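You operate a simulated robot arm through the tools that you are given. There is no shell and no other tool.

Carry out the task below with a simulated two-armed robot. There is one attempt and no reset: what you move stays moved.

TASK
Test the coupler in the cup at 40 kPa, vent, and switch off.
Fine: switch on, set the dial, shut the clamp, press the green button and wait for a lamp; the blue button vents; leave the clamp shut.

Only the result counts: the job must be done as asked and must still hold three seconds after the hand-in. Knocking over, shifting, dropping, spilling or breaking anything else fails it.

THE ROBOT
Two 7-joint arms with two-finger parallel grippers on one trunk that stands fixed in place. Base frame: the origin is at the foot of the trunk, x ahead of it, y to its left, z up; the work surface is at about z = 0.8. Units: m, degrees, N and s.
The left shoulder is at [0.069, 0.182, 1.111], the right one opposite. With the tool pointing down near the work surface each hand reaches from about 0.28 to 0.74 m from the base axis, measured 20 degrees to its own side. Payload 3.91 kg a hand.
Tool frame (each hand has its own): the origin (TCP) lies between the finger pads and is the grasp point; the fingertips stand 0.03 m ahead of it; z points along the fingers, y is the line along which they close. The gripper opens to 0.11 m. The fingers are 0.02 m wide and 0.01 m thick; the gripper's body (0.048 by 0.112 m) begins 0.055 m behind the TCP.
Orientation is that of the tool frame in the base frame, as a unit quaternion [w, x, y, z]. With the fingers straight down and closing along the base's y, the tool's x points along the base's -x, its y along +y and its z along -z.

THE INTERFACE
- The arms move only by the tool jog_arm. It takes "left_commands", "right_commands" or both (then of equal length, played together; a hand with none holds still); each is a list of rows, each an object of numbers (a shift or turn left out is 0, a gripper value left out holds the last): "dx", "dy", "dz": the shift along the tool's x, y, z in units of 150 mm (1.0 is 150 mm); "ax", "ay", "az": the turn, a rotation vector about the tool's x, y, z in units of 60 degrees (1.0 is 60 degrees); "claw": the opening, from 0 (shut) to 1 (fully open). In form: [{"dx": .., "dy": .., "dz": .., "ax": .., "ay": .., "az": .., "claw": ..}, ...]. A call has 1 to 20 rows; each row is the pose to reach, as a shift and turn from the pose commanded when the call began, along the tool's axes at that moment. A call with a number of a shift or a turn outside -1 to 1 is refused whole. Each row takes 0.2 s and may step no farther than 0.05 m and 8.6 degrees from the row before; otherwise, or with a gripper value out of range, the whole call is refused. A pose out of reach is approached as far as the arm can. The call stops where the force on the tool passes 40 N (or 10 N more than at its start, if that is more) or the arm is blocked; 0.2 s more then pass. Each finger travels about 0.072 m/s and halts on what it meets, pressing with about 42 N; the grip force reading is that of the motor and also rises with nothing between the fingers. The clock runs only during rows and for 0.2 s after the last one: add rows that repeat a pose to give the fingers time. The reply holds the time, the measured pose of the TCP, the force on the tool along the base axes, the opening and the grip force, in the units named above and with some noise, with the torque about the TCP (base axes, N m) and any sound that the robot's microphone picked up, and new pictures: "views" is both (left out), scene, wrist or none (wrist: the cameras of the hands that moved).
- Cameras (640 x 400 px; columns grow to the right, rows downward): "scene" is now at [0.2225, 0.0032, 1.2959]; the picture's right is [0.21, -0.98, 0.00], its down [-0.59, -0.13, -0.80] and it looks along [0.78, 0.17, -0.60] (base axes); focal length 214 px, centre (320, 200). "left" rides on the left gripper at [0.072, -0.017, -0.103] in its tool frame; the picture's right is [0.23, 0.97, 0.00], its down [-0.76, 0.18, -0.62] and it looks along [-0.61, 0.14, 0.78] (tool axes); focal length 222 px, centre (320, 200). "right" rides on the right gripper at [0.072, 0.017, -0.103] in its tool frame; the picture's right is [-0.23, 0.97, 0.00], its down [-0.76, -0.18, -0.62] and it looks along [-0.61, -0.14, 0.78] (tool axes); focal length 222 px, centre (320, 200). There is no depth. A picture from a camera that has moved, and an enlarged one, comes with that camera's place and axes in the base frame and with its lens. The place of the scene camera against the robot may be out by one fixed shift of up to 0.025 m in any direction.
- move_column(by): moves the trunk up (or, below 0, down) by that many m; the arms and the scene camera ride with it, the base frame stays. It gives what a move gives, with no picture.
- aim_head(pan, tilt): turns the head with the scene camera to pan (to the left, within 80 degrees either way) and tilt (down, from -29 to 69), counted from straight ahead of the robot (the tilt from the chest, where the trunk bows). It gives what a move gives, and a new picture of the scene camera.
- inspect(camera, box): a new picture of the part [left, top, right, bottom] of that camera's present view, enlarged. No time passes.
- sign_off(): hands the job in; it is judged then, once.

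Nothing tells you positions but the pictures and the camera data. Unless the task says otherwise, let go and move clear before handing in.

The tools are called after "Request:" by a JSON object that holds its "op" and its "data". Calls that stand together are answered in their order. jog_arm: Moves the arms, as the interface text tells. Its arguments: {"type":"object","properties":{"left_commands":{"type":"array"},"right_commands":{"type":"array"},"views":{"type":"string","enum":["both","scene","wrist","none"]}},"required":[]} The other tools are called the same way: move_column (by) moves the trunk up or down; aim_head (pan, tilt) turns the head that bears the scene camera; inspect (camera, box) takes an enlarged picture of a part of a camera's view; sign_off () hands the job in.

At the start:

```text
clock: 0.0
left_ee_pos: [0.3822, 0.372, 1.1689]
left_tcp_rot: [-0.001, 0.0, 1.0, 0.0]
left_force: [-0.3, -0.1, -0.2]
left_moment: [-0.02, 0.0, -0.05]
left_finger_gap: 0.1101
left_gripper_force: 0.1
right_ee_pos: [0.3642, -0.0348, 1.2037]
right_tcp_rot: [0.0, 0.001, 1.0, 0.001]
right_force: [-0.5, 0.6, 0.4]
right_moment: [0.0, -0.02, -0.03]
right_finger_gap: 0.11
right_gripper_force: 0.0
trunk travel left (down, up): [-0.375, 0.139]
head pan, tilt (commanded): [12.4, 37.2]
```

scene: 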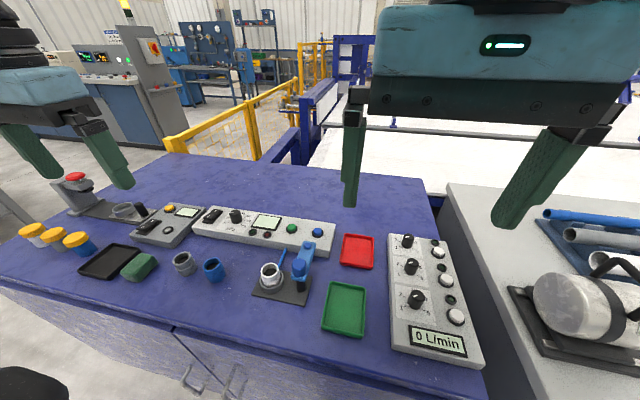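
right: 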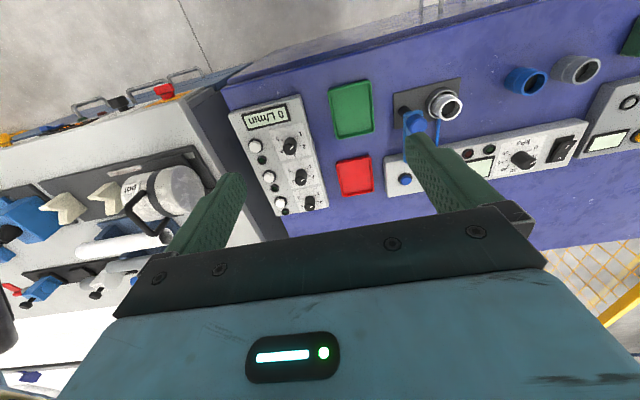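
left: 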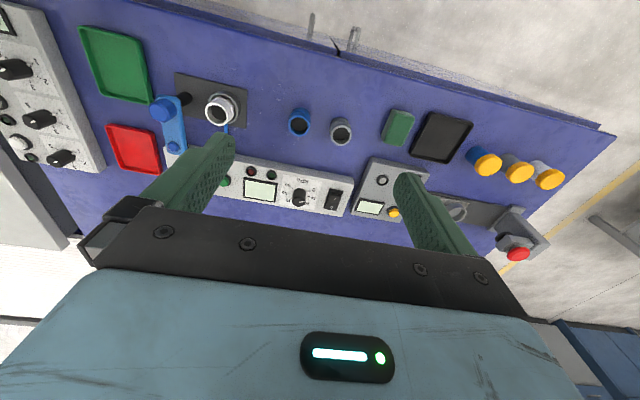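

I see a table with a long tester panel (power rocker, dial, display, green and blue buttons) and a clamp fixture with a cup holding a coupler. I'll look closer before moving anything.

Request:
{"op": "inspect", "data": {"camera": "scene", "box": [180, 190, 350, 310]}}

Request:
{"op": "inspect", "data": {"camera": "left", "box": [140, 60, 380, 220]}}

Request:
{"op": "inspect", "data": {"camera": "right", "box": [370, 70, 610, 220]}}

```text
3.33 times, centred on (265, 250) of scene
camera zoom: at [0.2225, 0.0032, 1.2959], right [0.21, -0.98, 0.0], down [-0.59, -0.13, -0.8], along [0.78, 0.17, -0.6], focal length 715 px, centre (503, 33)
```

zoom: 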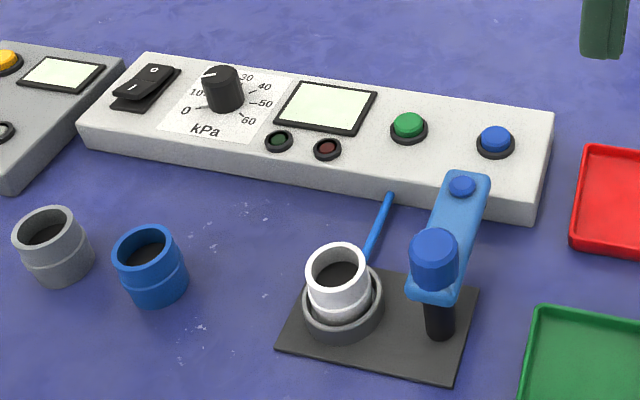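

```text
2.50 times, centred on (260, 140) of left
camera zoom: at [0.3097, 0.3548, 1.2723], right [-0.23, 0.97, 0.0], down [0.76, 0.18, 0.62], along [0.61, 0.14, -0.78], focal length 555 px, centre (470, 350)
```

zoom: 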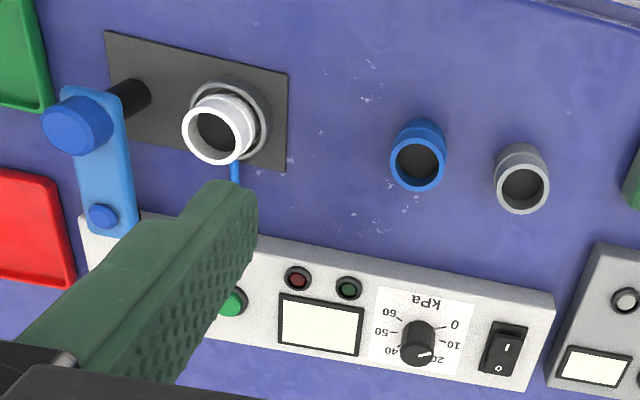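

```text
2.67 times, centred on (490, 145) of right
camera zoom: at [0.2914, -0.0178, 1.3076], right [0.23, 0.97, 0.0], down [0.76, -0.18, 0.62], along [0.61, -0.14, -0.78], focal length 592 px, centre (-133, 347)
```

zoom: 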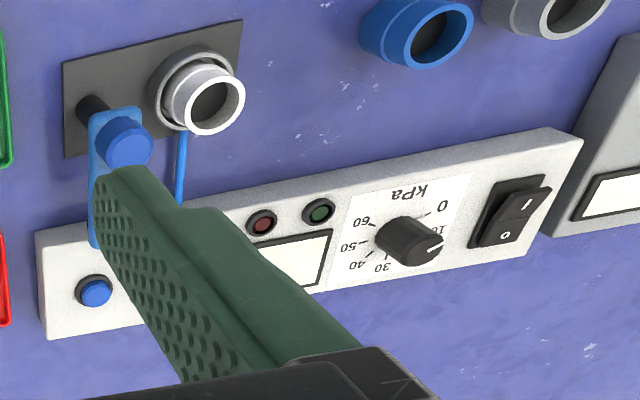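

The pressure tester is the long white panel. From triangulation, the dial is at about (0.64, 0.38), the rocker at about (0.64, 0.46), the green button at about (0.64, 0.21), the blue button at about (0.64, 0.12), and the clamp pivot at about (0.48, 0.12). I'll bring the left hand above the dial and rocker to see them close up.

Request:
{"op": "jog_arm", "data": {"left_commands": [{"dx": -0.25, "dz": 0.15}, {"dx": -0.5, "dz": 0.3}, {"dx": -0.75, "dz": 0.45}, {"dx": -0.9, "dz": 0.6}, {"dx": -0.9, "dz": 0.6}], "views": "both"}}

```text
clock: 1.2
left_ee_pos: [0.5178, 0.3695, 1.08]
left_tcp_rot: [0.0, 0.0, 1.0, 0.0]
left_force: [0.0, 0.0, 0.0]
left_moment: [0.02, -0.02, 0.0]
left_finger_gap: 0.1101
left_gripper_force: 0.1
right_ee_pos: [0.3638, -0.0355, 1.2042]
right_tcp_rot: [0.0, 0.001, 1.0, 0.001]
right_force: [-0.3, -0.1, -0.1]
right_moment: [-0.04, 0.01, 0.02]
right_finger_gap: 0.1099
right_gripper_force: 0.0
trunk travel left (down, up): [-0.375, 0.139]
head pan, tilt (commanded): [12.4, 37.2]
camera scene: at [0.2221, 0.0031, 1.296], right [0.21, -0.98, 0.0], down [-0.59, -0.13, -0.8], along [0.78, 0.17, -0.6], focal length 214 px, centre (320, 200)
camera left: at [0.4456, 0.3532, 1.1819], right [-0.23, 0.97, 0.0], down [0.76, 0.18, 0.62], along [0.61, 0.14, -0.78], focal length 222 px, centre (320, 200)
```

scene: 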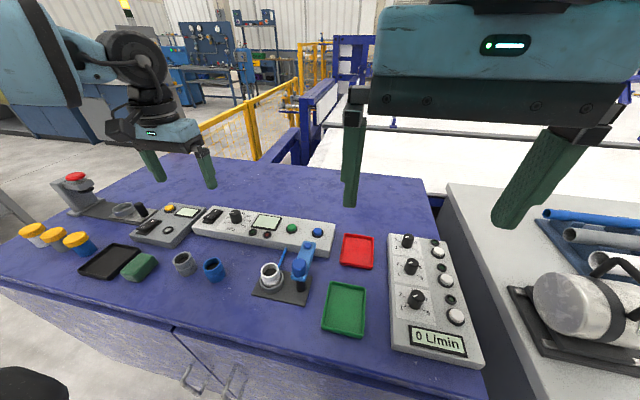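
left: 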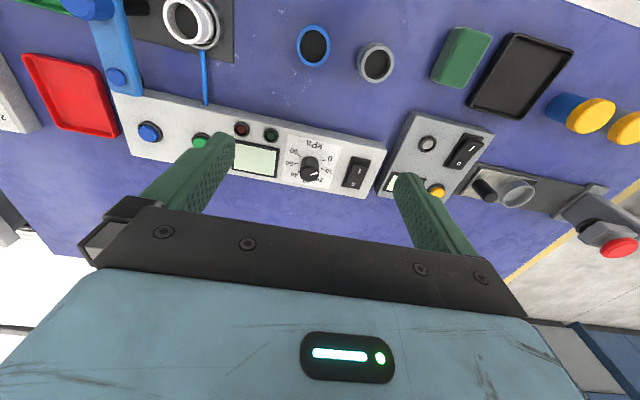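

Request:
{"op": "inspect", "data": {"camera": "left", "box": [220, 110, 400, 220]}}

Request:
{"op": "inspect", "data": {"camera": "left", "box": [60, 0, 240, 160]}}

Request:
{"op": "inspect", "data": {"camera": "scene", "box": [240, 220, 340, 310]}}

```text
3.56 times, centred on (310, 165) of left
camera zoom: at [0.4456, 0.3532, 1.1819], right [-0.23, 0.97, 0.0], down [0.76, 0.18, 0.62], along [0.61, 0.14, -0.78], focal length 790 px, centre (356, 324)
```

zoom: 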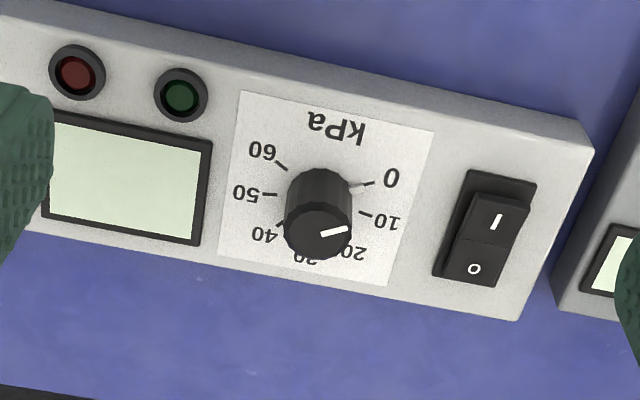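

```text
2.50 times, centred on (150, 80) of left
camera zoom: at [0.4456, 0.3532, 1.1819], right [-0.23, 0.97, 0.0], down [0.76, 0.18, 0.62], along [0.61, 0.14, -0.78], focal length 555 px, centre (745, 500)
```

zoom: 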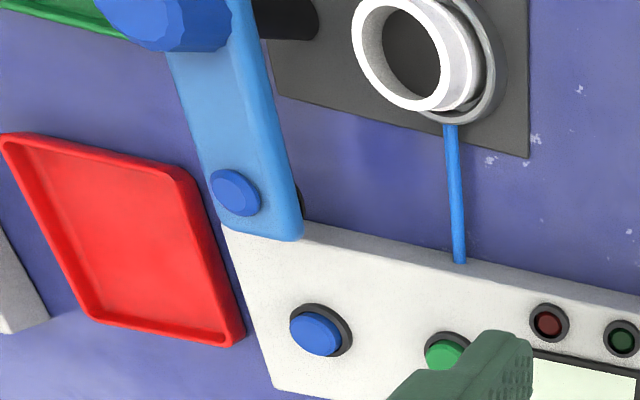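

```text
4.44 times, centred on (290, 265) of scene
camera zoom: at [0.2221, 0.0031, 1.296], right [0.21, -0.98, 0.0], down [-0.59, -0.13, -0.8], along [0.78, 0.17, -0.6], focal length 953 px, centre (453, -89)
```

zoom: 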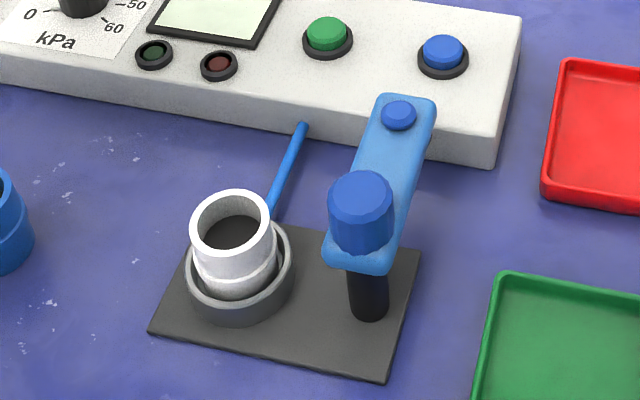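

The pressure dial is at about 0 (40° per 10 kPa, clockwise upward), so 40 kPa is about 160° clockwise from here. The rocker's "I" half is the near, raised one, at about (0.626, 0.464). I'll close the left fingers and move above it.

Request:
{"op": "jog_arm", "data": {"left_commands": [{"dx": -0.15, "dy": 0.13, "dz": 0.1, "claw": 0}, {"dx": -0.3, "dy": 0.26, "dz": 0.3, "claw": 0}, {"dx": -0.45, "dy": 0.4, "dz": 0.5, "claw": 0}, {"dx": -0.6, "dy": 0.53, "dz": 0.7, "claw": 0}, {"dx": -0.72, "dy": 0.63, "dz": 0.9, "claw": 0}, {"dx": -0.72, "dy": 0.63, "dz": 0.9, "claw": 0}, {"dx": -0.72, "dy": 0.63, "dz": 0.9, "claw": 0}], "views": "both"}}

```text
clock: 2.8
left_ee_pos: [0.6238, 0.4674, 0.9444]
left_tcp_rot: [-0.001, -0.001, 1.0, 0.0]
left_force: [0.9, 0.4, 0.4]
left_moment: [-0.02, 0.02, 0.02]
left_finger_gap: 0.0
left_gripper_force: 37.7
right_ee_pos: [0.3654, -0.035, 1.2036]
right_tcp_rot: [0.0, 0.0, 1.0, 0.0]
right_force: [0.1, -0.8, -0.8]
right_moment: [-0.03, 0.0, 0.01]
right_finger_gap: 0.1099
right_gripper_force: 0.2
trunk travel left (down, up): [-0.375, 0.139]
head pan, tilt (commanded): [12.4, 37.2]
camera scene: at [0.2233, 0.0048, 1.2957], right [0.21, -0.98, 0.0], down [-0.59, -0.13, -0.8], along [0.78, 0.17, -0.61], focal length 214 px, centre (320, 200)
camera left: at [0.5527, 0.451, 1.0466], right [-0.23, 0.97, 0.0], down [0.76, 0.18, 0.62], along [0.61, 0.14, -0.78], focal length 222 px, centre (320, 200)
```

scene: 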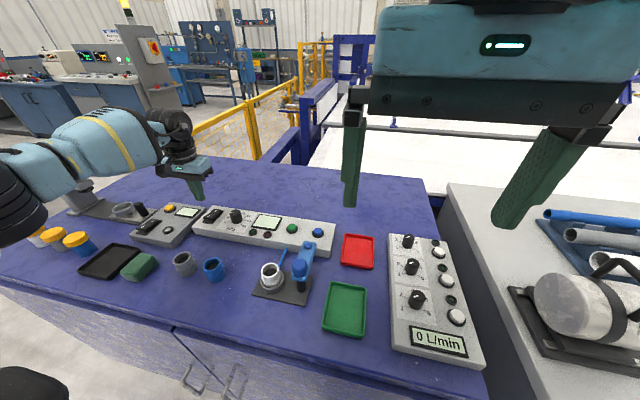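
left: 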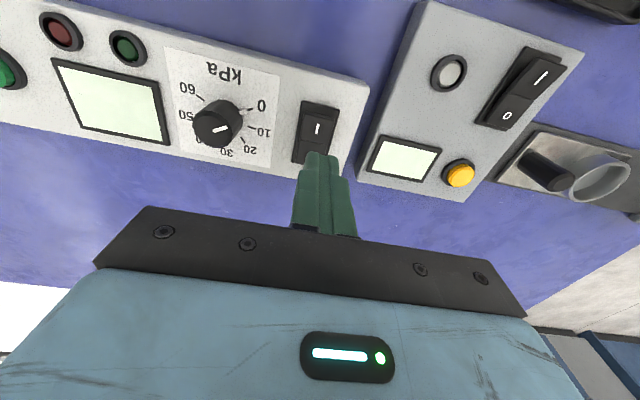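

The closed fingertips are above the "I" half. I'll press down slowly.

Request:
{"op": "jog_arm", "data": {"left_commands": [{"dz": 0.2, "dy": -0.015}, {"dz": 0.38, "dy": -0.015}, {"dz": 0.42, "dy": -0.015}, {"dz": 0.44, "dy": -0.015}, {"dz": 0.46, "dy": -0.015}, {"dz": 0.48, "dy": -0.015}, {"dz": 0.5, "dy": -0.015}], "views": "both"}}

```text
clock: 4.4
left_ee_pos: [0.6237, 0.4644, 0.8766]
left_tcp_rot: [0.006, -0.001, 1.0, 0.0]
left_force: [-3.7, 6.5, 36.7]
left_moment: [0.28, -0.24, -0.38]
left_finger_gap: 0.0001
left_gripper_force: 37.6
right_ee_pos: [0.3607, -0.0372, 1.2056]
right_tcp_rot: [0.002, 0.001, 1.0, 0.001]
right_force: [-0.5, -0.1, 0.8]
right_moment: [0.01, -0.01, 0.02]
right_finger_gap: 0.1098
right_gripper_force: 0.0
trunk travel left (down, up): [-0.375, 0.139]
head pan, tilt (commanded): [12.4, 37.2]
camera scene: at [0.2186, 0.0017, 1.297], right [0.21, -0.98, 0.0], down [-0.59, -0.13, -0.8], along [0.78, 0.17, -0.6], focal length 214 px, centre (320, 200)
camera left: at [0.5506, 0.4471, 0.9783], right [-0.23, 0.97, 0.0], down [0.75, 0.18, 0.63], along [0.62, 0.14, -0.77], focal length 222 px, centre (320, 200)
```

scene: 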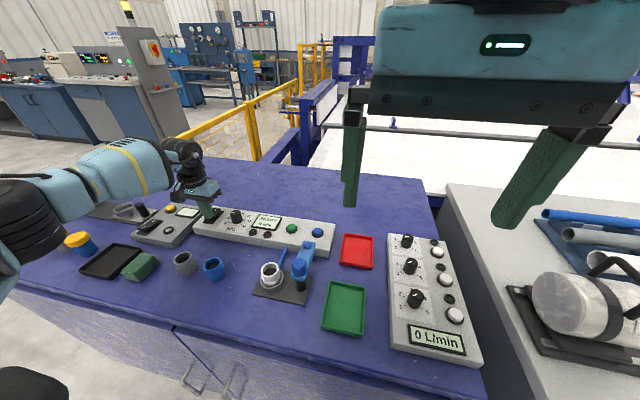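
left: 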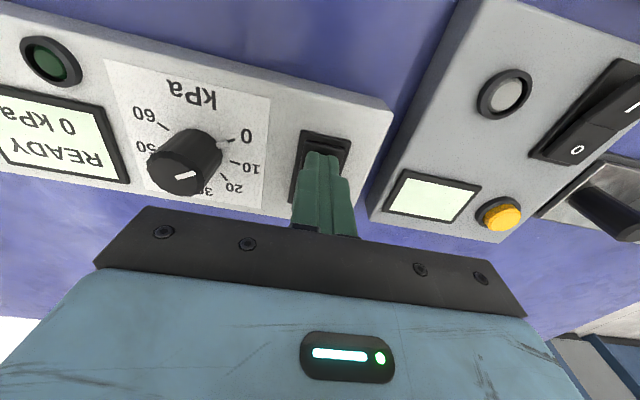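

The display reads "READY 0 kPa", so power is on. I'll lift off and go above the dial with the fingers partly open.

Request:
{"op": "jog_arm", "data": {"left_commands": [{"dz": -0.2}, {"dz": -0.45}, {"dz": -0.5, "dy": -0.2, "claw": 0.6}, {"dz": -0.5, "dy": -0.4, "dx": -0.06, "claw": 0.6}, {"dz": -0.5, "dy": -0.56, "dx": -0.12, "claw": 0.6}, {"dz": -0.5, "dy": -0.56, "dx": -0.12, "claw": 0.6}], "views": "both"}}

```text
clock: 5.8
left_ee_pos: [0.6441, 0.378, 0.9456]
left_tcp_rot: [0.0, 0.0, 1.0, 0.0]
left_force: [0.5, -0.9, 0.7]
left_moment: [-0.01, 0.01, 0.05]
left_finger_gap: 0.0661
left_gripper_force: 0.0
right_ee_pos: [0.3638, -0.0352, 1.2053]
right_tcp_rot: [0.0, 0.001, 1.0, 0.0]
right_force: [-0.5, 0.1, -0.9]
right_moment: [0.01, 0.02, 0.01]
right_finger_gap: 0.1099
right_gripper_force: 0.0
trunk travel left (down, up): [-0.375, 0.139]
head pan, tilt (commanded): [12.4, 37.2]
camera scene: at [0.2221, 0.0036, 1.296], right [0.21, -0.98, 0.0], down [-0.59, -0.13, -0.8], along [0.78, 0.17, -0.6], focal length 214 px, centre (320, 200)
camera left: at [0.5709, 0.3621, 1.0476], right [-0.23, 0.97, 0.0], down [0.76, 0.18, 0.62], along [0.61, 0.14, -0.78], focal length 222 px, centre (320, 200)
```

scene: 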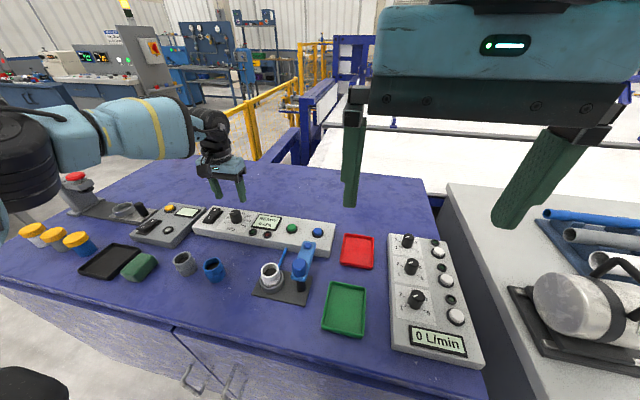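
left: 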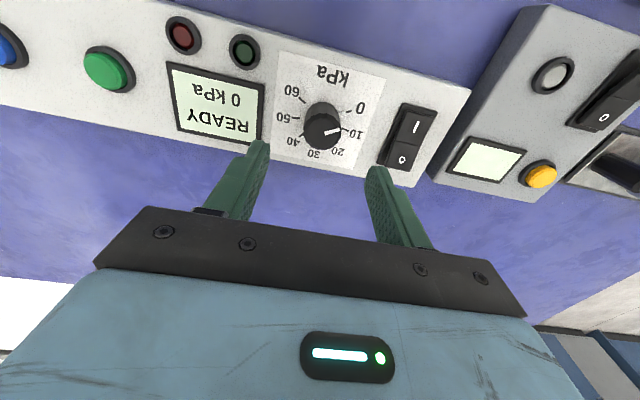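

Request:
{"op": "inspect", "data": {"camera": "left", "box": [260, 40, 400, 180]}}

```text
2.86 times, centred on (330, 110) of left
camera zoom: at [0.5709, 0.3621, 1.0476], right [-0.23, 0.97, 0.0], down [0.76, 0.18, 0.62], along [0.61, 0.14, -0.78], focal length 635 px, centre (291, 457)
```

zoom: 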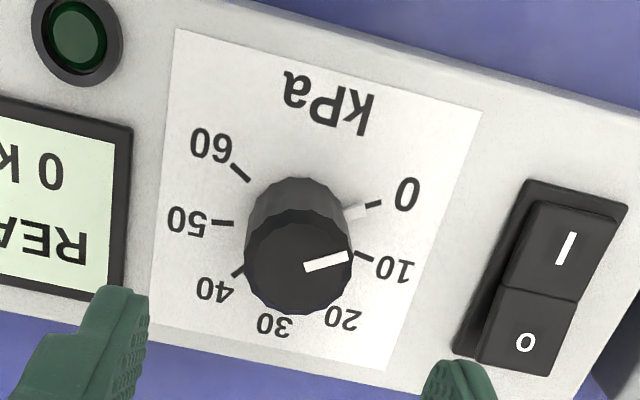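

The pointer is exactly at 0, the dial centre is at about (0.640, 0.380), and the knob top is at about 0.866. I'll turn the hand 40° counterclockwise and lower the open fingers around the knob.

Request:
{"op": "jog_arm", "data": {"left_commands": [{"dx": 0.03, "dy": 0.011, "az": -0.133}, {"dx": 0.03, "dy": 0.011, "az": -0.267}, {"dx": 0.03, "dy": 0.011, "az": -0.4}, {"dx": 0.03, "dy": 0.011, "az": -0.533}, {"dx": 0.03, "dy": 0.011, "az": -0.667, "dz": 0.1}, {"dx": 0.03, "dy": 0.011, "az": -0.667, "dz": 0.3}, {"dx": 0.03, "dy": 0.011, "az": -0.667, "dz": 0.4}, {"dx": 0.03, "dy": 0.011, "az": -0.667, "dz": 0.4}], "views": "both"}}

```text
clock: 7.6
left_ee_pos: [0.637, 0.3806, 0.8861]
left_tcp_rot: [0.0, -0.341, 0.94, 0.0]
left_force: [-0.1, -0.3, -0.5]
left_moment: [-0.04, 0.0, -0.03]
left_finger_gap: 0.066
left_gripper_force: 0.1
right_ee_pos: [0.3643, -0.0356, 1.2054]
right_tcp_rot: [0.0, 0.001, 1.0, 0.001]
right_force: [0.8, 1.2, 0.4]
right_moment: [-0.03, 0.0, -0.04]
right_finger_gap: 0.1097
right_gripper_force: 0.0
trunk travel left (down, up): [-0.375, 0.139]
head pan, tilt (commanded): [12.4, 37.2]
camera scene: at [0.2224, 0.0032, 1.2959], right [0.21, -0.98, 0.0], down [-0.59, -0.13, -0.8], along [0.78, 0.17, -0.6], focal length 214 px, centre (320, 200)
camera left: at [0.5933, 0.3206, 0.9874], right [-0.8, 0.6, 0.0], down [0.47, 0.63, 0.62], along [0.37, 0.5, -0.78], focal length 222 px, centre (320, 200)
```

scene: 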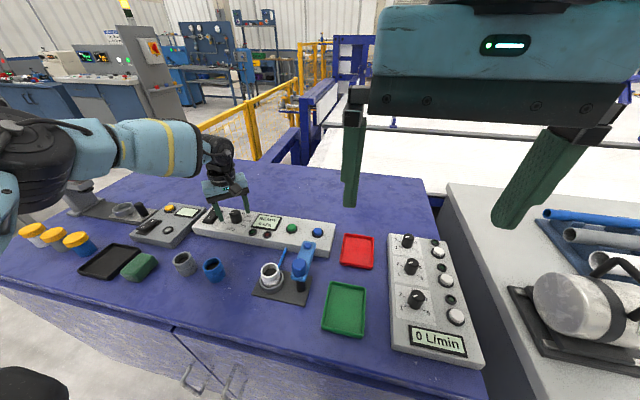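
left: 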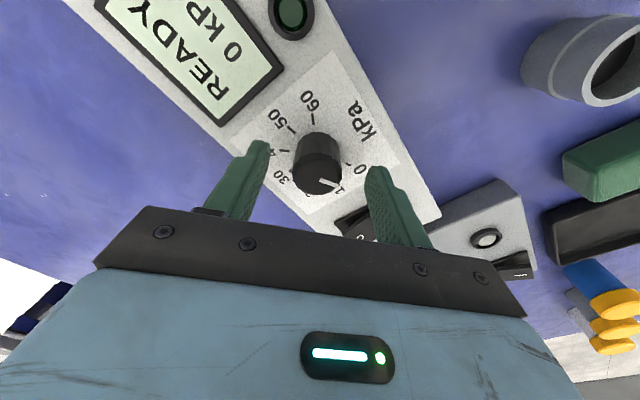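

The knob is centred between the fingers. I'll descend the last bit and grip.

Request:
{"op": "jog_arm", "data": {"left_commands": [{"dx": -0.01, "dy": -0.01, "dz": 0.055}, {"dx": -0.01, "dy": -0.01, "dz": 0.055, "claw": 0.0}, {"dx": -0.01, "dy": -0.01, "dz": 0.055, "claw": 0.0}, {"dx": -0.01, "dy": -0.01, "dz": 0.055, "claw": 0.0}, {"dx": -0.01, "dy": -0.01, "dz": 0.055, "claw": 0.0}], "views": "wrist"}}

```text
clock: 8.8
left_ee_pos: [0.6397, 0.3787, 0.8771]
left_tcp_rot: [0.0, -0.342, 0.94, 0.0]
left_force: [2.6, -1.2, -1.2]
left_moment: [0.43, -0.02, -0.07]
left_finger_gap: 0.0313
left_gripper_force: 45.5
right_ee_pos: [0.3644, -0.0362, 1.2054]
right_tcp_rot: [-0.001, 0.001, 1.0, 0.001]
right_force: [0.2, 0.2, 0.2]
right_moment: [-0.01, 0.01, 0.02]
right_finger_gap: 0.1101
right_gripper_force: 0.1
trunk travel left (down, up): [-0.375, 0.139]
head pan, tilt (commanded): [12.4, 37.2]
camera left: at [0.5956, 0.3206, 0.9792], right [-0.8, 0.6, 0.0], down [0.47, 0.63, 0.62], along [0.37, 0.5, -0.78], focal length 222 px, centre (320, 200)
```

left: 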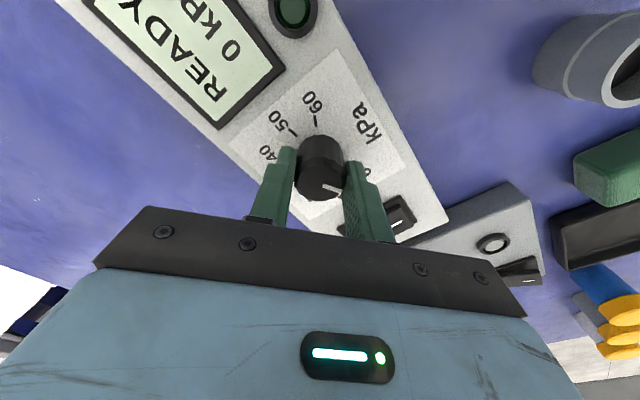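

The knob is gripped (gap 31 mm). I'll turn it clockwise 80°.

Request:
{"op": "jog_arm", "data": {"left_commands": [{"az": 0.133}, {"az": 0.267}, {"az": 0.4}, {"az": 0.533}, {"az": 0.667}, {"az": 0.8}, {"az": 0.933}, {"az": 1.0}, {"az": 1.0}], "views": "both"}}

```text
clock: 10.4
left_ee_pos: [0.6364, 0.3799, 0.8771]
left_tcp_rot: [0.012, 0.095, 0.995, 0.002]
left_force: [6.7, 1.3, -4.0]
left_moment: [-0.58, -0.78, -0.02]
left_finger_gap: 0.0313
left_gripper_force: 44.8
left hand out of reach, approached as far as the arm can: row 7
right_ee_pos: [0.3647, -0.0356, 1.2048]
right_tcp_rot: [0.001, 0.0, 1.0, 0.0]
right_force: [-0.1, -0.4, 0.4]
right_moment: [-0.01, 0.01, 0.02]
right_finger_gap: 0.1102
right_gripper_force: 0.0
trunk travel left (down, up): [-0.375, 0.139]
head pan, tilt (commanded): [12.4, 37.2]
stopped in row 7 (left hand): the force on the tool passed its limit at 73 N (the readings are from after the stop); the commanded pose is now the measured one
camera scene: at [0.2234, 0.004, 1.2957], right [0.21, -0.98, 0.0], down [-0.59, -0.13, -0.8], along [0.78, 0.17, -0.61], focal length 214 px, centre (320, 200)
camera left: at [0.5598, 0.3781, 0.9774], right [-0.04, 1.0, 0.0], down [0.77, 0.03, 0.64], along [0.64, 0.02, -0.77], focal length 222 px, centre (320, 200)
```

scene: 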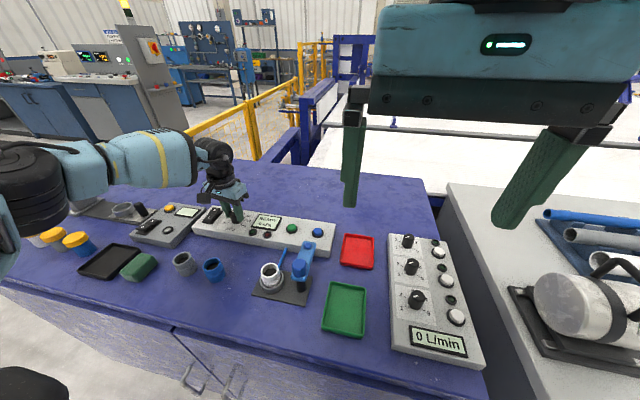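
left: 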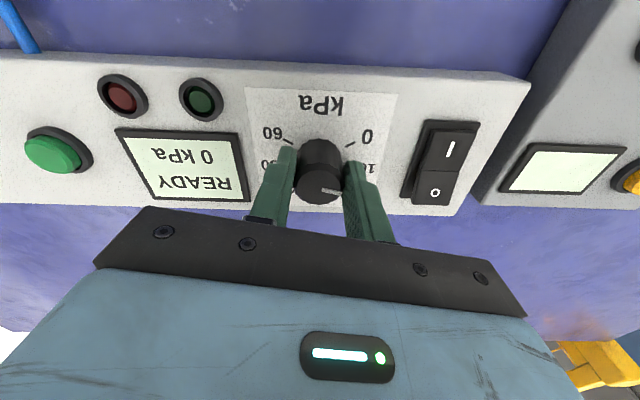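

The arm ran out of reach near yaw +11°, with the knob turned roughly 50° and no slip. I'll release, lift, square up the hand and read the pointer.

Request:
{"op": "jog_arm", "data": {"left_commands": [{"claw": 0.6}, {"claw": 0.6}, {"claw": 0.6}, {"dz": -0.2, "ax": 0.006, "ay": 0.022, "claw": 0.6}, {"dz": -0.45, "ax": 0.006, "ay": 0.022, "az": -0.133, "claw": 0.6}, {"dz": -0.45, "ax": 0.006, "ay": 0.022, "az": -0.183, "claw": 0.6}, {"dz": -0.45, "ax": 0.006, "ay": 0.022, "az": -0.183, "claw": 0.6}], "views": "wrist"}}

Request:
{"op": "inspect", "data": {"camera": "left", "box": [260, 40, 400, 180]}}

```text
clock: 12.0
left_ee_pos: [0.633, 0.3794, 0.9458]
left_tcp_rot: [0.0, -0.002, 1.0, -0.003]
left_force: [0.7, -0.1, -0.3]
left_moment: [0.05, 0.0, -0.03]
left_finger_gap: 0.066
left_gripper_force: 0.0
right_ee_pos: [0.3627, -0.0358, 1.2043]
right_tcp_rot: [0.001, 0.001, 1.0, 0.001]
right_force: [0.2, 0.1, -0.8]
right_moment: [-0.02, -0.02, 0.01]
right_finger_gap: 0.1098
right_gripper_force: 0.0
trunk travel left (down, up): [-0.375, 0.139]
head pan, tilt (commanded): [12.4, 37.2]
camera left: at [0.5607, 0.364, 1.0473], right [-0.23, 0.97, 0.0], down [0.76, 0.18, 0.62], along [0.6, 0.14, -0.78], focal length 222 px, centre (320, 200)
```

left: 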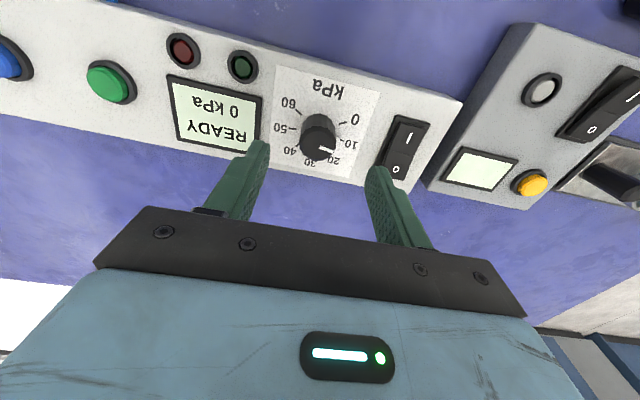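

```text
2.86 times, centred on (330, 110) of left
camera zoom: at [0.5607, 0.364, 1.0473], right [-0.23, 0.97, 0.0], down [0.76, 0.18, 0.62], along [0.6, 0.14, -0.78], focal length 635 px, centre (291, 457)
```

zoom: 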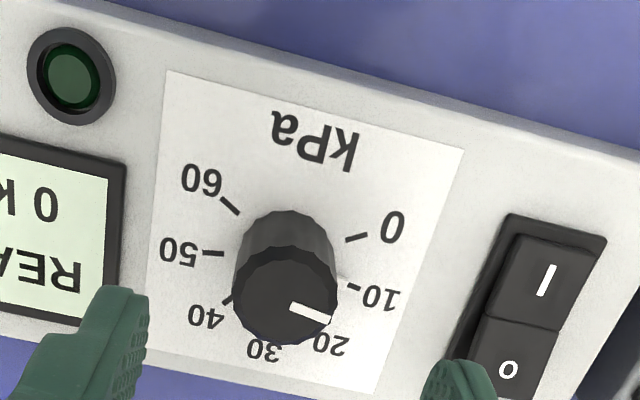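

The pointer is now near 10. I'll rotate the hand back counterclockwise (to about −80°) for another clockwise stroke.

Request:
{"op": "jog_arm", "data": {"left_commands": [{"dx": -0.044, "az": -0.133}, {"dx": -0.044, "az": -0.267}, {"dx": -0.044, "az": -0.4}, {"dx": -0.044, "az": -0.533}, {"dx": -0.044, "az": -0.667}, {"dx": -0.044, "az": -0.8}, {"dx": -0.044, "az": -0.933}, {"dx": -0.044, "az": -1.0}, {"dx": -0.044, "az": -1.0}], "views": "wrist"}}

```text
clock: 14.0
left_ee_pos: [0.6401, 0.3802, 0.9447]
left_tcp_rot: [-0.001, -0.502, 0.865, -0.001]
left_force: [0.1, 0.1, -0.8]
left_moment: [0.01, -0.01, 0.0]
left_finger_gap: 0.066
left_gripper_force: 0.0
right_ee_pos: [0.3641, -0.0357, 1.204]
right_tcp_rot: [0.001, 0.0, 1.0, 0.002]
right_force: [-0.7, 0.2, 0.5]
right_moment: [0.02, -0.02, 0.03]
right_finger_gap: 0.1099
right_gripper_force: 0.0
trunk travel left (down, up): [-0.375, 0.139]
head pan, tilt (commanded): [12.4, 37.2]
camera left: at [0.619, 0.3094, 1.0478], right [-0.96, 0.29, 0.0], down [0.23, 0.75, 0.62], along [0.18, 0.59, -0.78], focal length 222 px, centre (320, 200)
```

left: 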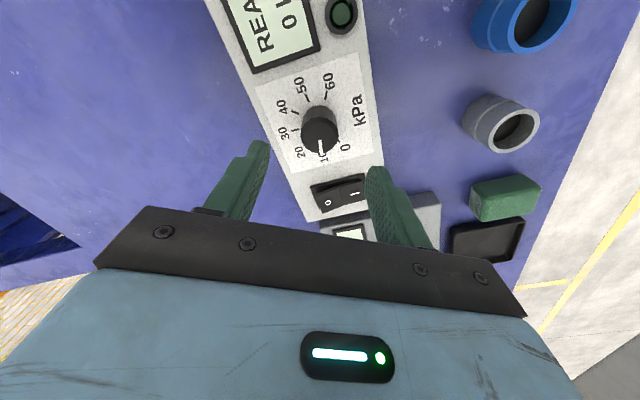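

Request:
{"op": "jog_arm", "data": {"left_commands": [{"az": -0.14}, {"az": -0.28}, {"az": -0.4}, {"az": -0.4, "dz": 0.2}, {"az": -0.4, "dz": 0.38}, {"az": -0.4, "dz": 0.45}, {"az": -0.4, "dz": 0.45}], "views": "wrist"}}

```text
clock: 15.6
left_ee_pos: [0.6393, 0.3823, 0.8771]
left_tcp_rot: [-0.001, -0.671, 0.741, 0.0]
left_force: [-0.1, -0.3, -0.2]
left_moment: [0.0, 0.03, -0.01]
left_finger_gap: 0.066
left_gripper_force: 0.0
right_ee_pos: [0.3632, -0.0356, 1.204]
right_tcp_rot: [0.0, 0.001, 1.0, 0.001]
right_force: [-0.1, -0.1, 0.6]
right_moment: [-0.01, 0.01, 0.03]
right_finger_gap: 0.1097
right_gripper_force: 0.0
trunk travel left (down, up): [-0.375, 0.139]
head pan, tilt (commanded): [12.4, 37.2]
camera left: at [0.6497, 0.3088, 0.9797], right [-0.99, -0.13, 0.0], down [-0.1, 0.78, 0.62], along [-0.08, 0.62, -0.78], focal length 222 px, centre (320, 200)
```

left: 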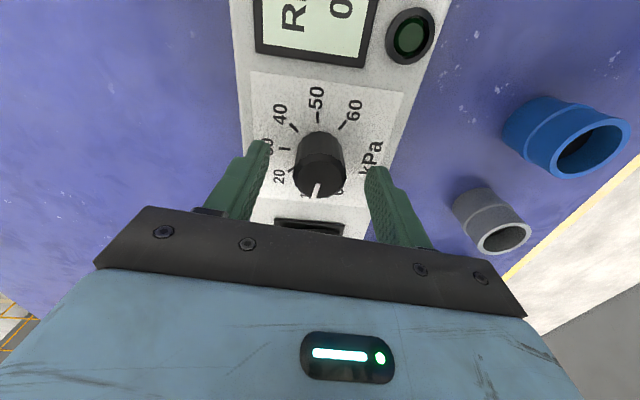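

Request:
{"op": "jog_arm", "data": {"left_commands": [{"dx": 0.015, "claw": 0}, {"dx": 0.015, "claw": 0}, {"dx": 0.015, "claw": 0}, {"dx": 0.015, "claw": 0}, {"dx": 0.015, "az": 0.133}, {"dx": 0.015, "az": 0.267}, {"dx": 0.015, "az": 0.4}, {"dx": 0.015, "az": 0.533}, {"dx": 0.015, "az": 0.667}, {"dx": 0.015, "az": 0.8}, {"dx": 0.015, "az": 0.933}, {"dx": 0.015, "az": 1.0}, {"dx": 0.015, "az": 1.0}], "views": "wrist"}}

```text
clock: 18.4
left_ee_pos: [0.6397, 0.3798, 0.8774]
left_tcp_rot: [-0.001, -0.209, 0.978, -0.001]
left_force: [3.2, 12.2, 2.6]
left_moment: [1.02, 0.11, 0.0]
left_finger_gap: 0.0313
left_gripper_force: 45.3
right_ee_pos: [0.3632, -0.0345, 1.2046]
right_tcp_rot: [0.001, 0.001, 1.0, 0.001]
right_force: [-0.4, -0.3, -0.1]
right_moment: [-0.03, 0.01, -0.01]
right_finger_gap: 0.1099
right_gripper_force: 0.1
trunk travel left (down, up): [-0.375, 0.139]
head pan, tilt (commanded): [12.4, 37.2]
camera left: at [0.5814, 0.3356, 0.9801], right [-0.61, 0.8, 0.0], down [0.62, 0.48, 0.62], along [0.49, 0.37, -0.78], focal length 222 px, centre (320, 200)
```

left: 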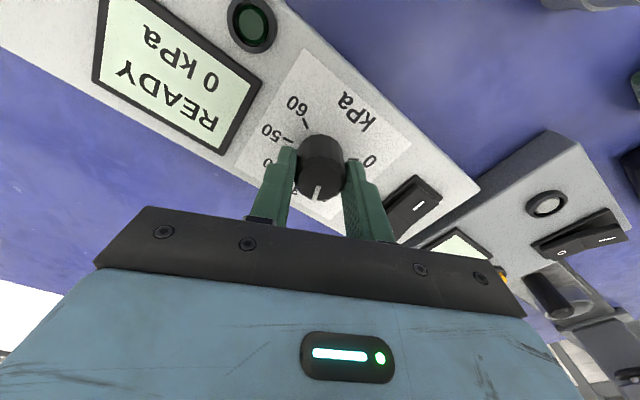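

No slip on this stroke. I'll continue another 24°.

Request:
{"op": "jog_arm", "data": {"left_commands": [{"az": 0.133}, {"az": 0.267}, {"az": 0.4}, {"az": 0.4}], "views": "wrist"}}

Request:
{"op": "inspect", "data": {"camera": "left", "box": [250, 80, 390, 220]}}

```text
clock: 19.4
left_ee_pos: [0.639, 0.38, 0.8777]
left_tcp_rot: [-0.001, -0.001, 1.0, -0.001]
left_force: [2.9, 18.3, 8.3]
left_moment: [0.86, 1.35, -0.01]
left_finger_gap: 0.0312
left_gripper_force: 44.7
right_ee_pos: [0.3629, -0.0346, 1.2043]
right_tcp_rot: [0.001, 0.001, 1.0, 0.0]
right_force: [0.4, -0.3, 0.1]
right_moment: [-0.01, 0.0, 0.01]
right_finger_gap: 0.1101
right_gripper_force: 0.0
trunk travel left (down, up): [-0.375, 0.139]
head pan, tilt (commanded): [12.4, 37.2]
camera left: at [0.5681, 0.3637, 0.98], right [-0.23, 0.97, 0.0], down [0.76, 0.18, 0.62], along [0.61, 0.14, -0.78], focal length 222 px, centre (320, 200)
```

left: 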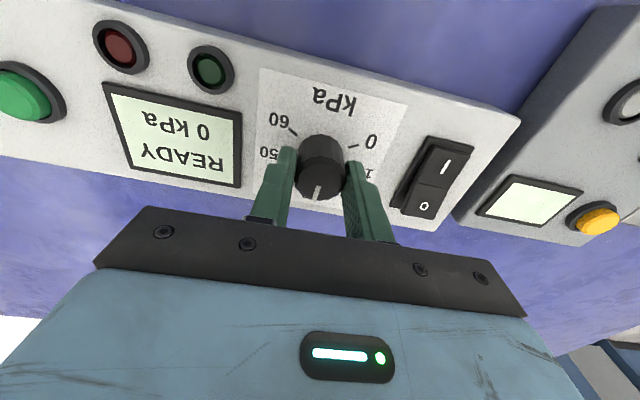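

```text
2.86 times, centred on (320, 150) of left
camera zoom: at [0.5681, 0.3637, 0.98], right [-0.23, 0.97, 0.0], down [0.76, 0.18, 0.62], along [0.61, 0.14, -0.78], focal length 635 px, centre (320, 343)
```

zoom: 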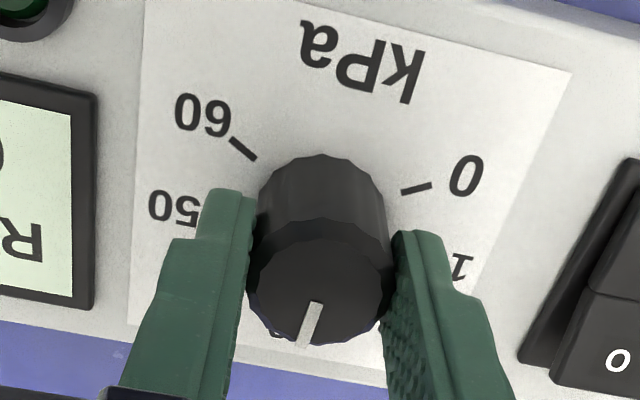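

The pointer reads 30. I'll release, rotate back 50°, re-grip and turn the last 10 kPa (about 40°).

Request:
{"op": "jog_arm", "data": {"left_commands": [{"claw": 0.6}, {"claw": 0.6}, {"claw": 0.6}, {"dz": -0.2}, {"dz": -0.25, "az": -0.14}, {"dz": -0.25, "az": -0.28}, {"dz": -0.25, "az": -0.42}, {"dz": -0.25, "az": -0.56}, {"dz": -0.25, "az": -0.7}, {"dz": -0.25, "az": -0.8}, {"dz": -0.25, "az": -0.8}], "views": "wrist"}}

Request:
{"op": "inspect", "data": {"camera": "left", "box": [250, 80, 390, 220]}}

```text
clock: 21.8
left_ee_pos: [0.6386, 0.3788, 0.9146]
left_tcp_rot: [-0.001, -0.408, 0.913, -0.002]
left_force: [0.3, -0.6, -1.0]
left_moment: [-0.01, 0.0, 0.0]
left_finger_gap: 0.0661
left_gripper_force: 0.1
right_ee_pos: [0.3643, -0.0365, 1.2044]
right_tcp_rot: [0.001, 0.001, 1.0, 0.0]
right_force: [-0.1, -0.4, 0.1]
right_moment: [-0.01, -0.02, 0.02]
right_finger_gap: 0.1102
right_gripper_force: 0.0
trunk travel left (down, up): [-0.375, 0.139]
head pan, tilt (commanded): [12.4, 37.2]
camera left: at [0.6044, 0.3136, 1.0178], right [-0.88, 0.48, 0.0], down [0.38, 0.69, 0.62], along [0.3, 0.54, -0.78], focal length 222 px, centre (320, 200)
```

left: 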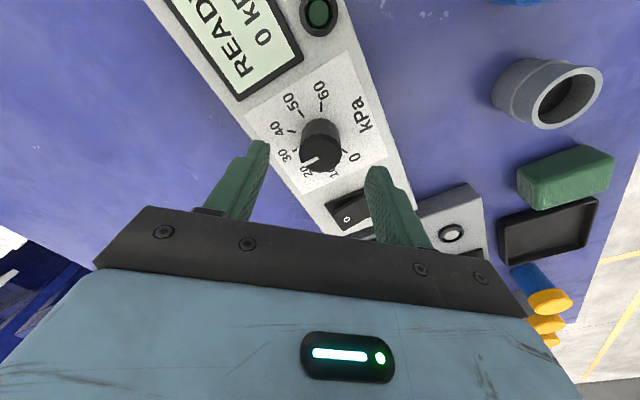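

```text
2.86 times, centred on (320, 150) of left
camera zoom: at [0.6044, 0.3136, 1.0178], right [-0.88, 0.48, 0.0], down [0.38, 0.69, 0.62], along [0.3, 0.54, -0.78], focal length 635 px, centre (320, 343)
```

zoom: 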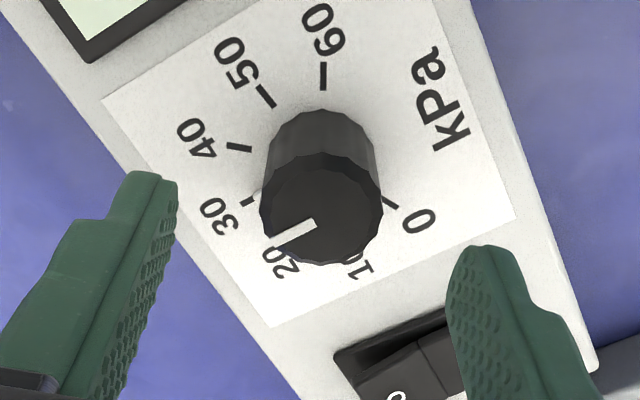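

The pointer is right at 30. I'll descend, grip and turn 40° clockwise.

Request:
{"op": "jog_arm", "data": {"left_commands": [{"dz": 0.15}, {"dz": 0.25}, {"dz": 0.25, "claw": 0}, {"dz": 0.25, "claw": 0}, {"dz": 0.25, "claw": 0}, {"dz": 0.25, "claw": 0}, {"dz": 0.25, "az": 0.11}, {"dz": 0.25, "az": 0.22}, {"dz": 0.25, "az": 0.33}, {"dz": 0.25, "az": 0.44}, {"dz": 0.25, "az": 0.55}, {"dz": 0.25, "az": 0.667}, {"dz": 0.25, "az": 0.667}], "views": "wrist"}}

Request:
{"op": "inspect", "data": {"camera": "left", "box": [250, 80, 390, 220]}}

```text
clock: 24.6
left_ee_pos: [0.6384, 0.3793, 0.8778]
left_tcp_rot: [-0.001, -0.07, 0.998, 0.0]
left_force: [-5.2, 14.2, 7.6]
left_moment: [0.75, 1.11, -0.04]
left_finger_gap: 0.0311
left_gripper_force: 44.7
right_ee_pos: [0.3626, -0.0348, 1.2053]
right_tcp_rot: [0.001, 0.001, 1.0, -0.001]
right_force: [-0.2, -0.4, 0.0]
right_moment: [0.0, -0.01, 0.0]
right_finger_gap: 0.11
right_gripper_force: 0.0
trunk travel left (down, up): [-0.375, 0.139]
head pan, tilt (commanded): [12.4, 37.2]
camera left: at [0.5702, 0.3536, 0.9809], right [-0.36, 0.93, 0.0], down [0.73, 0.28, 0.62], along [0.58, 0.22, -0.78], focal length 222 px, centre (320, 200)
```

left: 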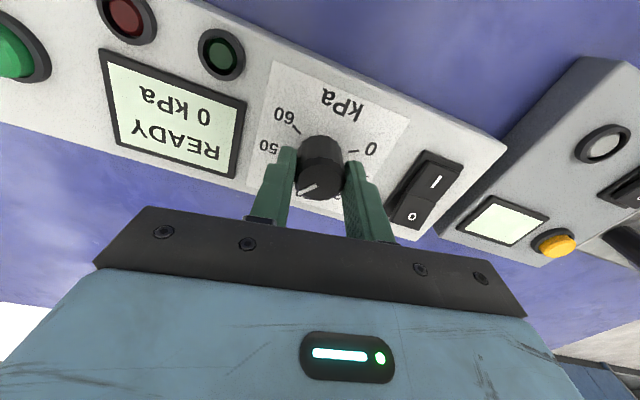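

```text
2.86 times, centred on (320, 150) of left
camera zoom: at [0.5702, 0.3536, 0.9809], right [-0.36, 0.93, 0.0], down [0.73, 0.28, 0.62], along [0.58, 0.22, -0.78], focal length 635 px, centre (320, 343)
```

zoom: 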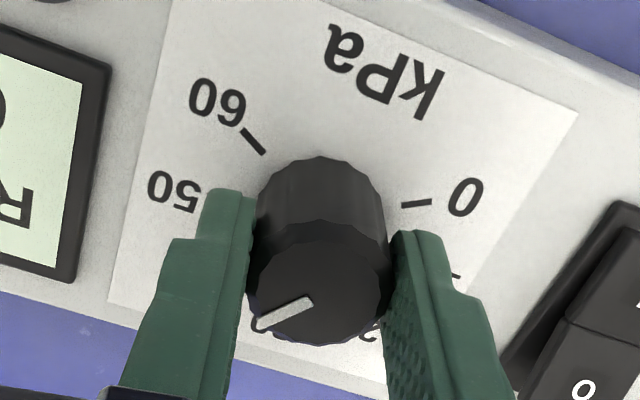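

The pointer appears near 40. I'll release, lift and check it accurately.

Request:
{"op": "jog_arm", "data": {"left_commands": [{"claw": 0.6}, {"claw": 0.6}, {"claw": 0.6}, {"dz": -0.2}, {"dz": -0.4, "az": 0.133}, {"dz": -0.5, "az": 0.133}, {"dz": -0.5, "az": 0.133}], "views": "wrist"}}

Request:
{"op": "inspect", "data": {"camera": "left", "box": [250, 50, 390, 190]}}

```text
clock: 26.2
left_ee_pos: [0.6409, 0.3787, 0.9536]
left_tcp_rot: [-0.002, -0.001, 1.0, -0.002]
left_force: [0.9, -0.1, 0.3]
left_moment: [0.02, -0.03, 0.0]
left_finger_gap: 0.0658
left_gripper_force: 0.1
right_ee_pos: [0.3637, -0.0364, 1.2043]
right_tcp_rot: [0.0, 0.001, 1.0, 0.001]
right_force: [0.4, 1.1, 0.2]
right_moment: [0.0, 0.04, -0.01]
right_finger_gap: 0.1102
right_gripper_force: 0.1
trunk travel left (down, up): [-0.375, 0.139]
head pan, tilt (commanded): [12.4, 37.2]
camera left: at [0.5691, 0.3621, 1.0563], right [-0.23, 0.97, 0.0], down [0.76, 0.18, 0.62], along [0.6, 0.14, -0.78], focal length 222 px, centre (320, 200)
```

left: 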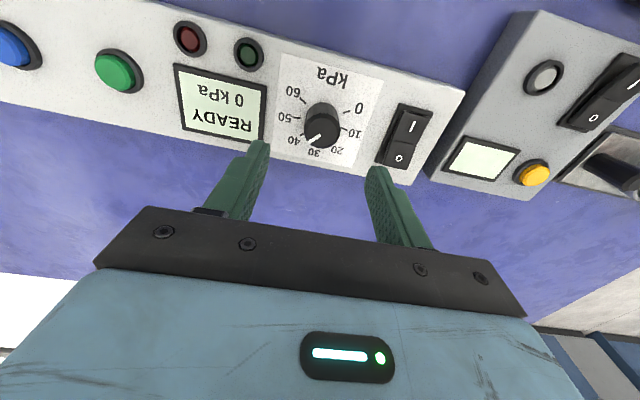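

```text
2.86 times, centred on (320, 120) of left
camera zoom: at [0.5691, 0.3621, 1.0563], right [-0.23, 0.97, 0.0], down [0.76, 0.18, 0.62], along [0.6, 0.14, -0.78], focal length 635 px, centre (320, 429)
```

zoom: 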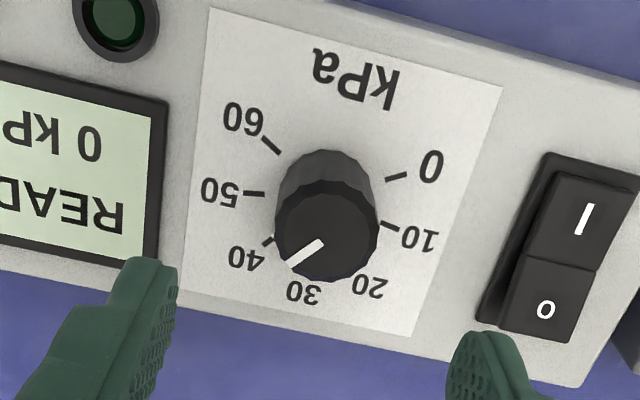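

The pointer now lines up with the 40 tick. Next comes the clamp, so I'll move the left hand over to view it and shift the right hand aside for clearance.

Request:
{"op": "jog_arm", "data": {"left_commands": [{"dz": -0.25}, {"dx": 0.15, "dy": -0.15, "dz": -0.45}, {"dx": 0.35, "dy": -0.35, "dz": -0.55}, {"dx": 0.55, "dy": -0.55, "dz": -0.64}, {"dx": 0.75, "dy": -0.75, "dz": -0.64}, {"dx": 0.93, "dy": -0.92, "dz": -0.64}, {"dx": 0.93, "dy": -0.92, "dz": -0.64}], "right_commands": [{"dy": -0.2}, {"dy": -0.4}, {"dy": -0.6}, {"dy": -0.8}, {"dy": -1.0}, {"dy": -1.0}, {"dy": -1.0}], "views": "both"}}

Request:
{"op": "inspect", "data": {"camera": "left", "box": [120, 0, 400, 175]}}

```text
clock: 27.8
left_ee_pos: [0.5015, 0.2389, 1.051]
left_tcp_rot: [0.0, -0.001, 1.0, -0.002]
left_force: [-0.7, 0.0, 0.2]
left_moment: [-0.02, 0.01, 0.02]
left_finger_gap: 0.066
left_gripper_force: 0.1
right_ee_pos: [0.3631, -0.187, 1.205]
right_tcp_rot: [0.001, 0.001, 1.0, 0.001]
right_force: [0.5, 0.0, -0.4]
right_moment: [-0.01, 0.01, 0.02]
right_finger_gap: 0.1101
right_gripper_force: 0.1
trunk travel left (down, up): [-0.375, 0.139]
head pan, tilt (commanded): [12.4, 37.2]
camera scene: at [0.2228, 0.0031, 1.2958], right [0.21, -0.98, 0.0], down [-0.59, -0.13, -0.8], along [0.78, 0.17, -0.6], focal length 214 px, centre (320, 200)
camera right: at [0.2909, -0.1686, 1.3074], right [0.23, 0.97, 0.0], down [0.76, -0.18, 0.62], along [0.61, -0.14, -0.78], focal length 222 px, centre (320, 200)
camera left: at [0.43, 0.2232, 1.1529], right [-0.23, 0.97, 0.0], down [0.76, 0.18, 0.62], along [0.6, 0.14, -0.78], focal length 222 px, centre (320, 200)
```

scene: 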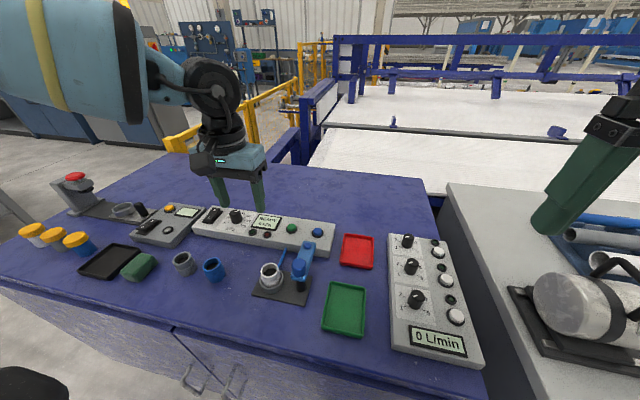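
right: 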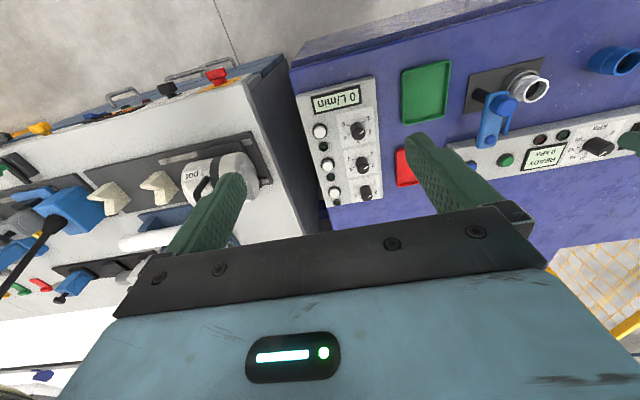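
left: 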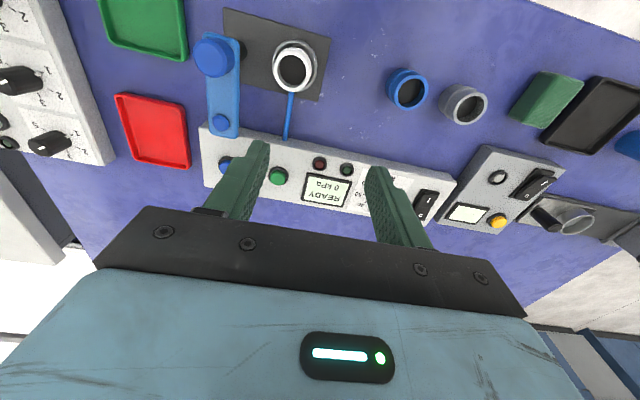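

```text
2.29 times, centred on (260, 88) of left
camera zoom: at [0.43, 0.2232, 1.1529], right [-0.23, 0.97, 0.0], down [0.76, 0.18, 0.62], along [0.6, 0.14, -0.78], focal length 508 px, centre (457, 457)
```

zoom: 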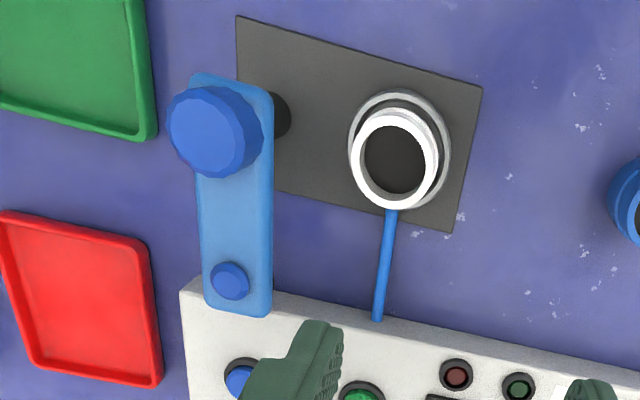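

The pivot and knob are at about (0.48, 0.126), the arm points forward (+x), and the coupler is at about (0.478, 0.202). So the arm must swing 90° counterclockwise onto the coupler. I'll check heights from another angle.

Request:
{"op": "inspect", "data": {"camera": "right", "box": [440, 50, 580, 180]}}

Request:
{"op": "inspect", "data": {"camera": "scene", "box": [240, 225, 340, 315]}}

```text
3.08 times, centred on (510, 115) of right
camera zoom: at [0.2909, -0.1686, 1.3074], right [0.23, 0.97, 0.0], down [0.76, -0.18, 0.62], along [0.61, -0.14, -0.78], focal length 684 px, centre (-265, 462)
```

zoom: 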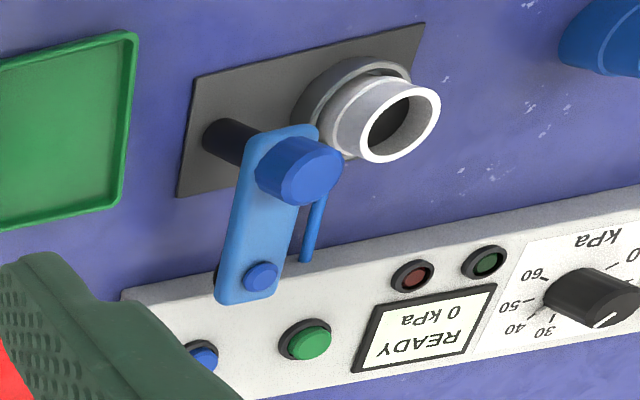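

```text
4.44 times, centred on (290, 270) of scene
camera zoom: at [0.2228, 0.0031, 1.2958], right [0.21, -0.98, 0.0], down [-0.59, -0.13, -0.8], along [0.78, 0.17, -0.6], focal length 953 px, centre (453, -111)
```

zoom: 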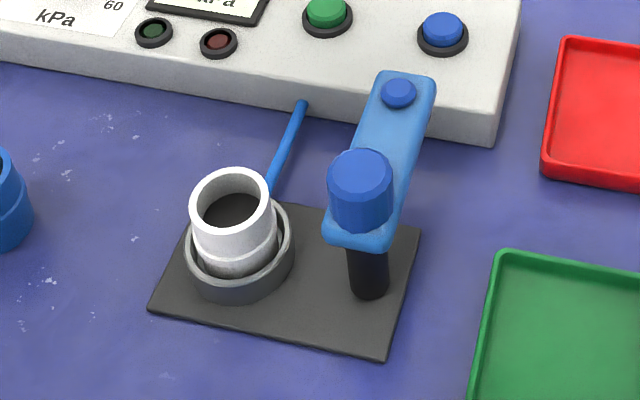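

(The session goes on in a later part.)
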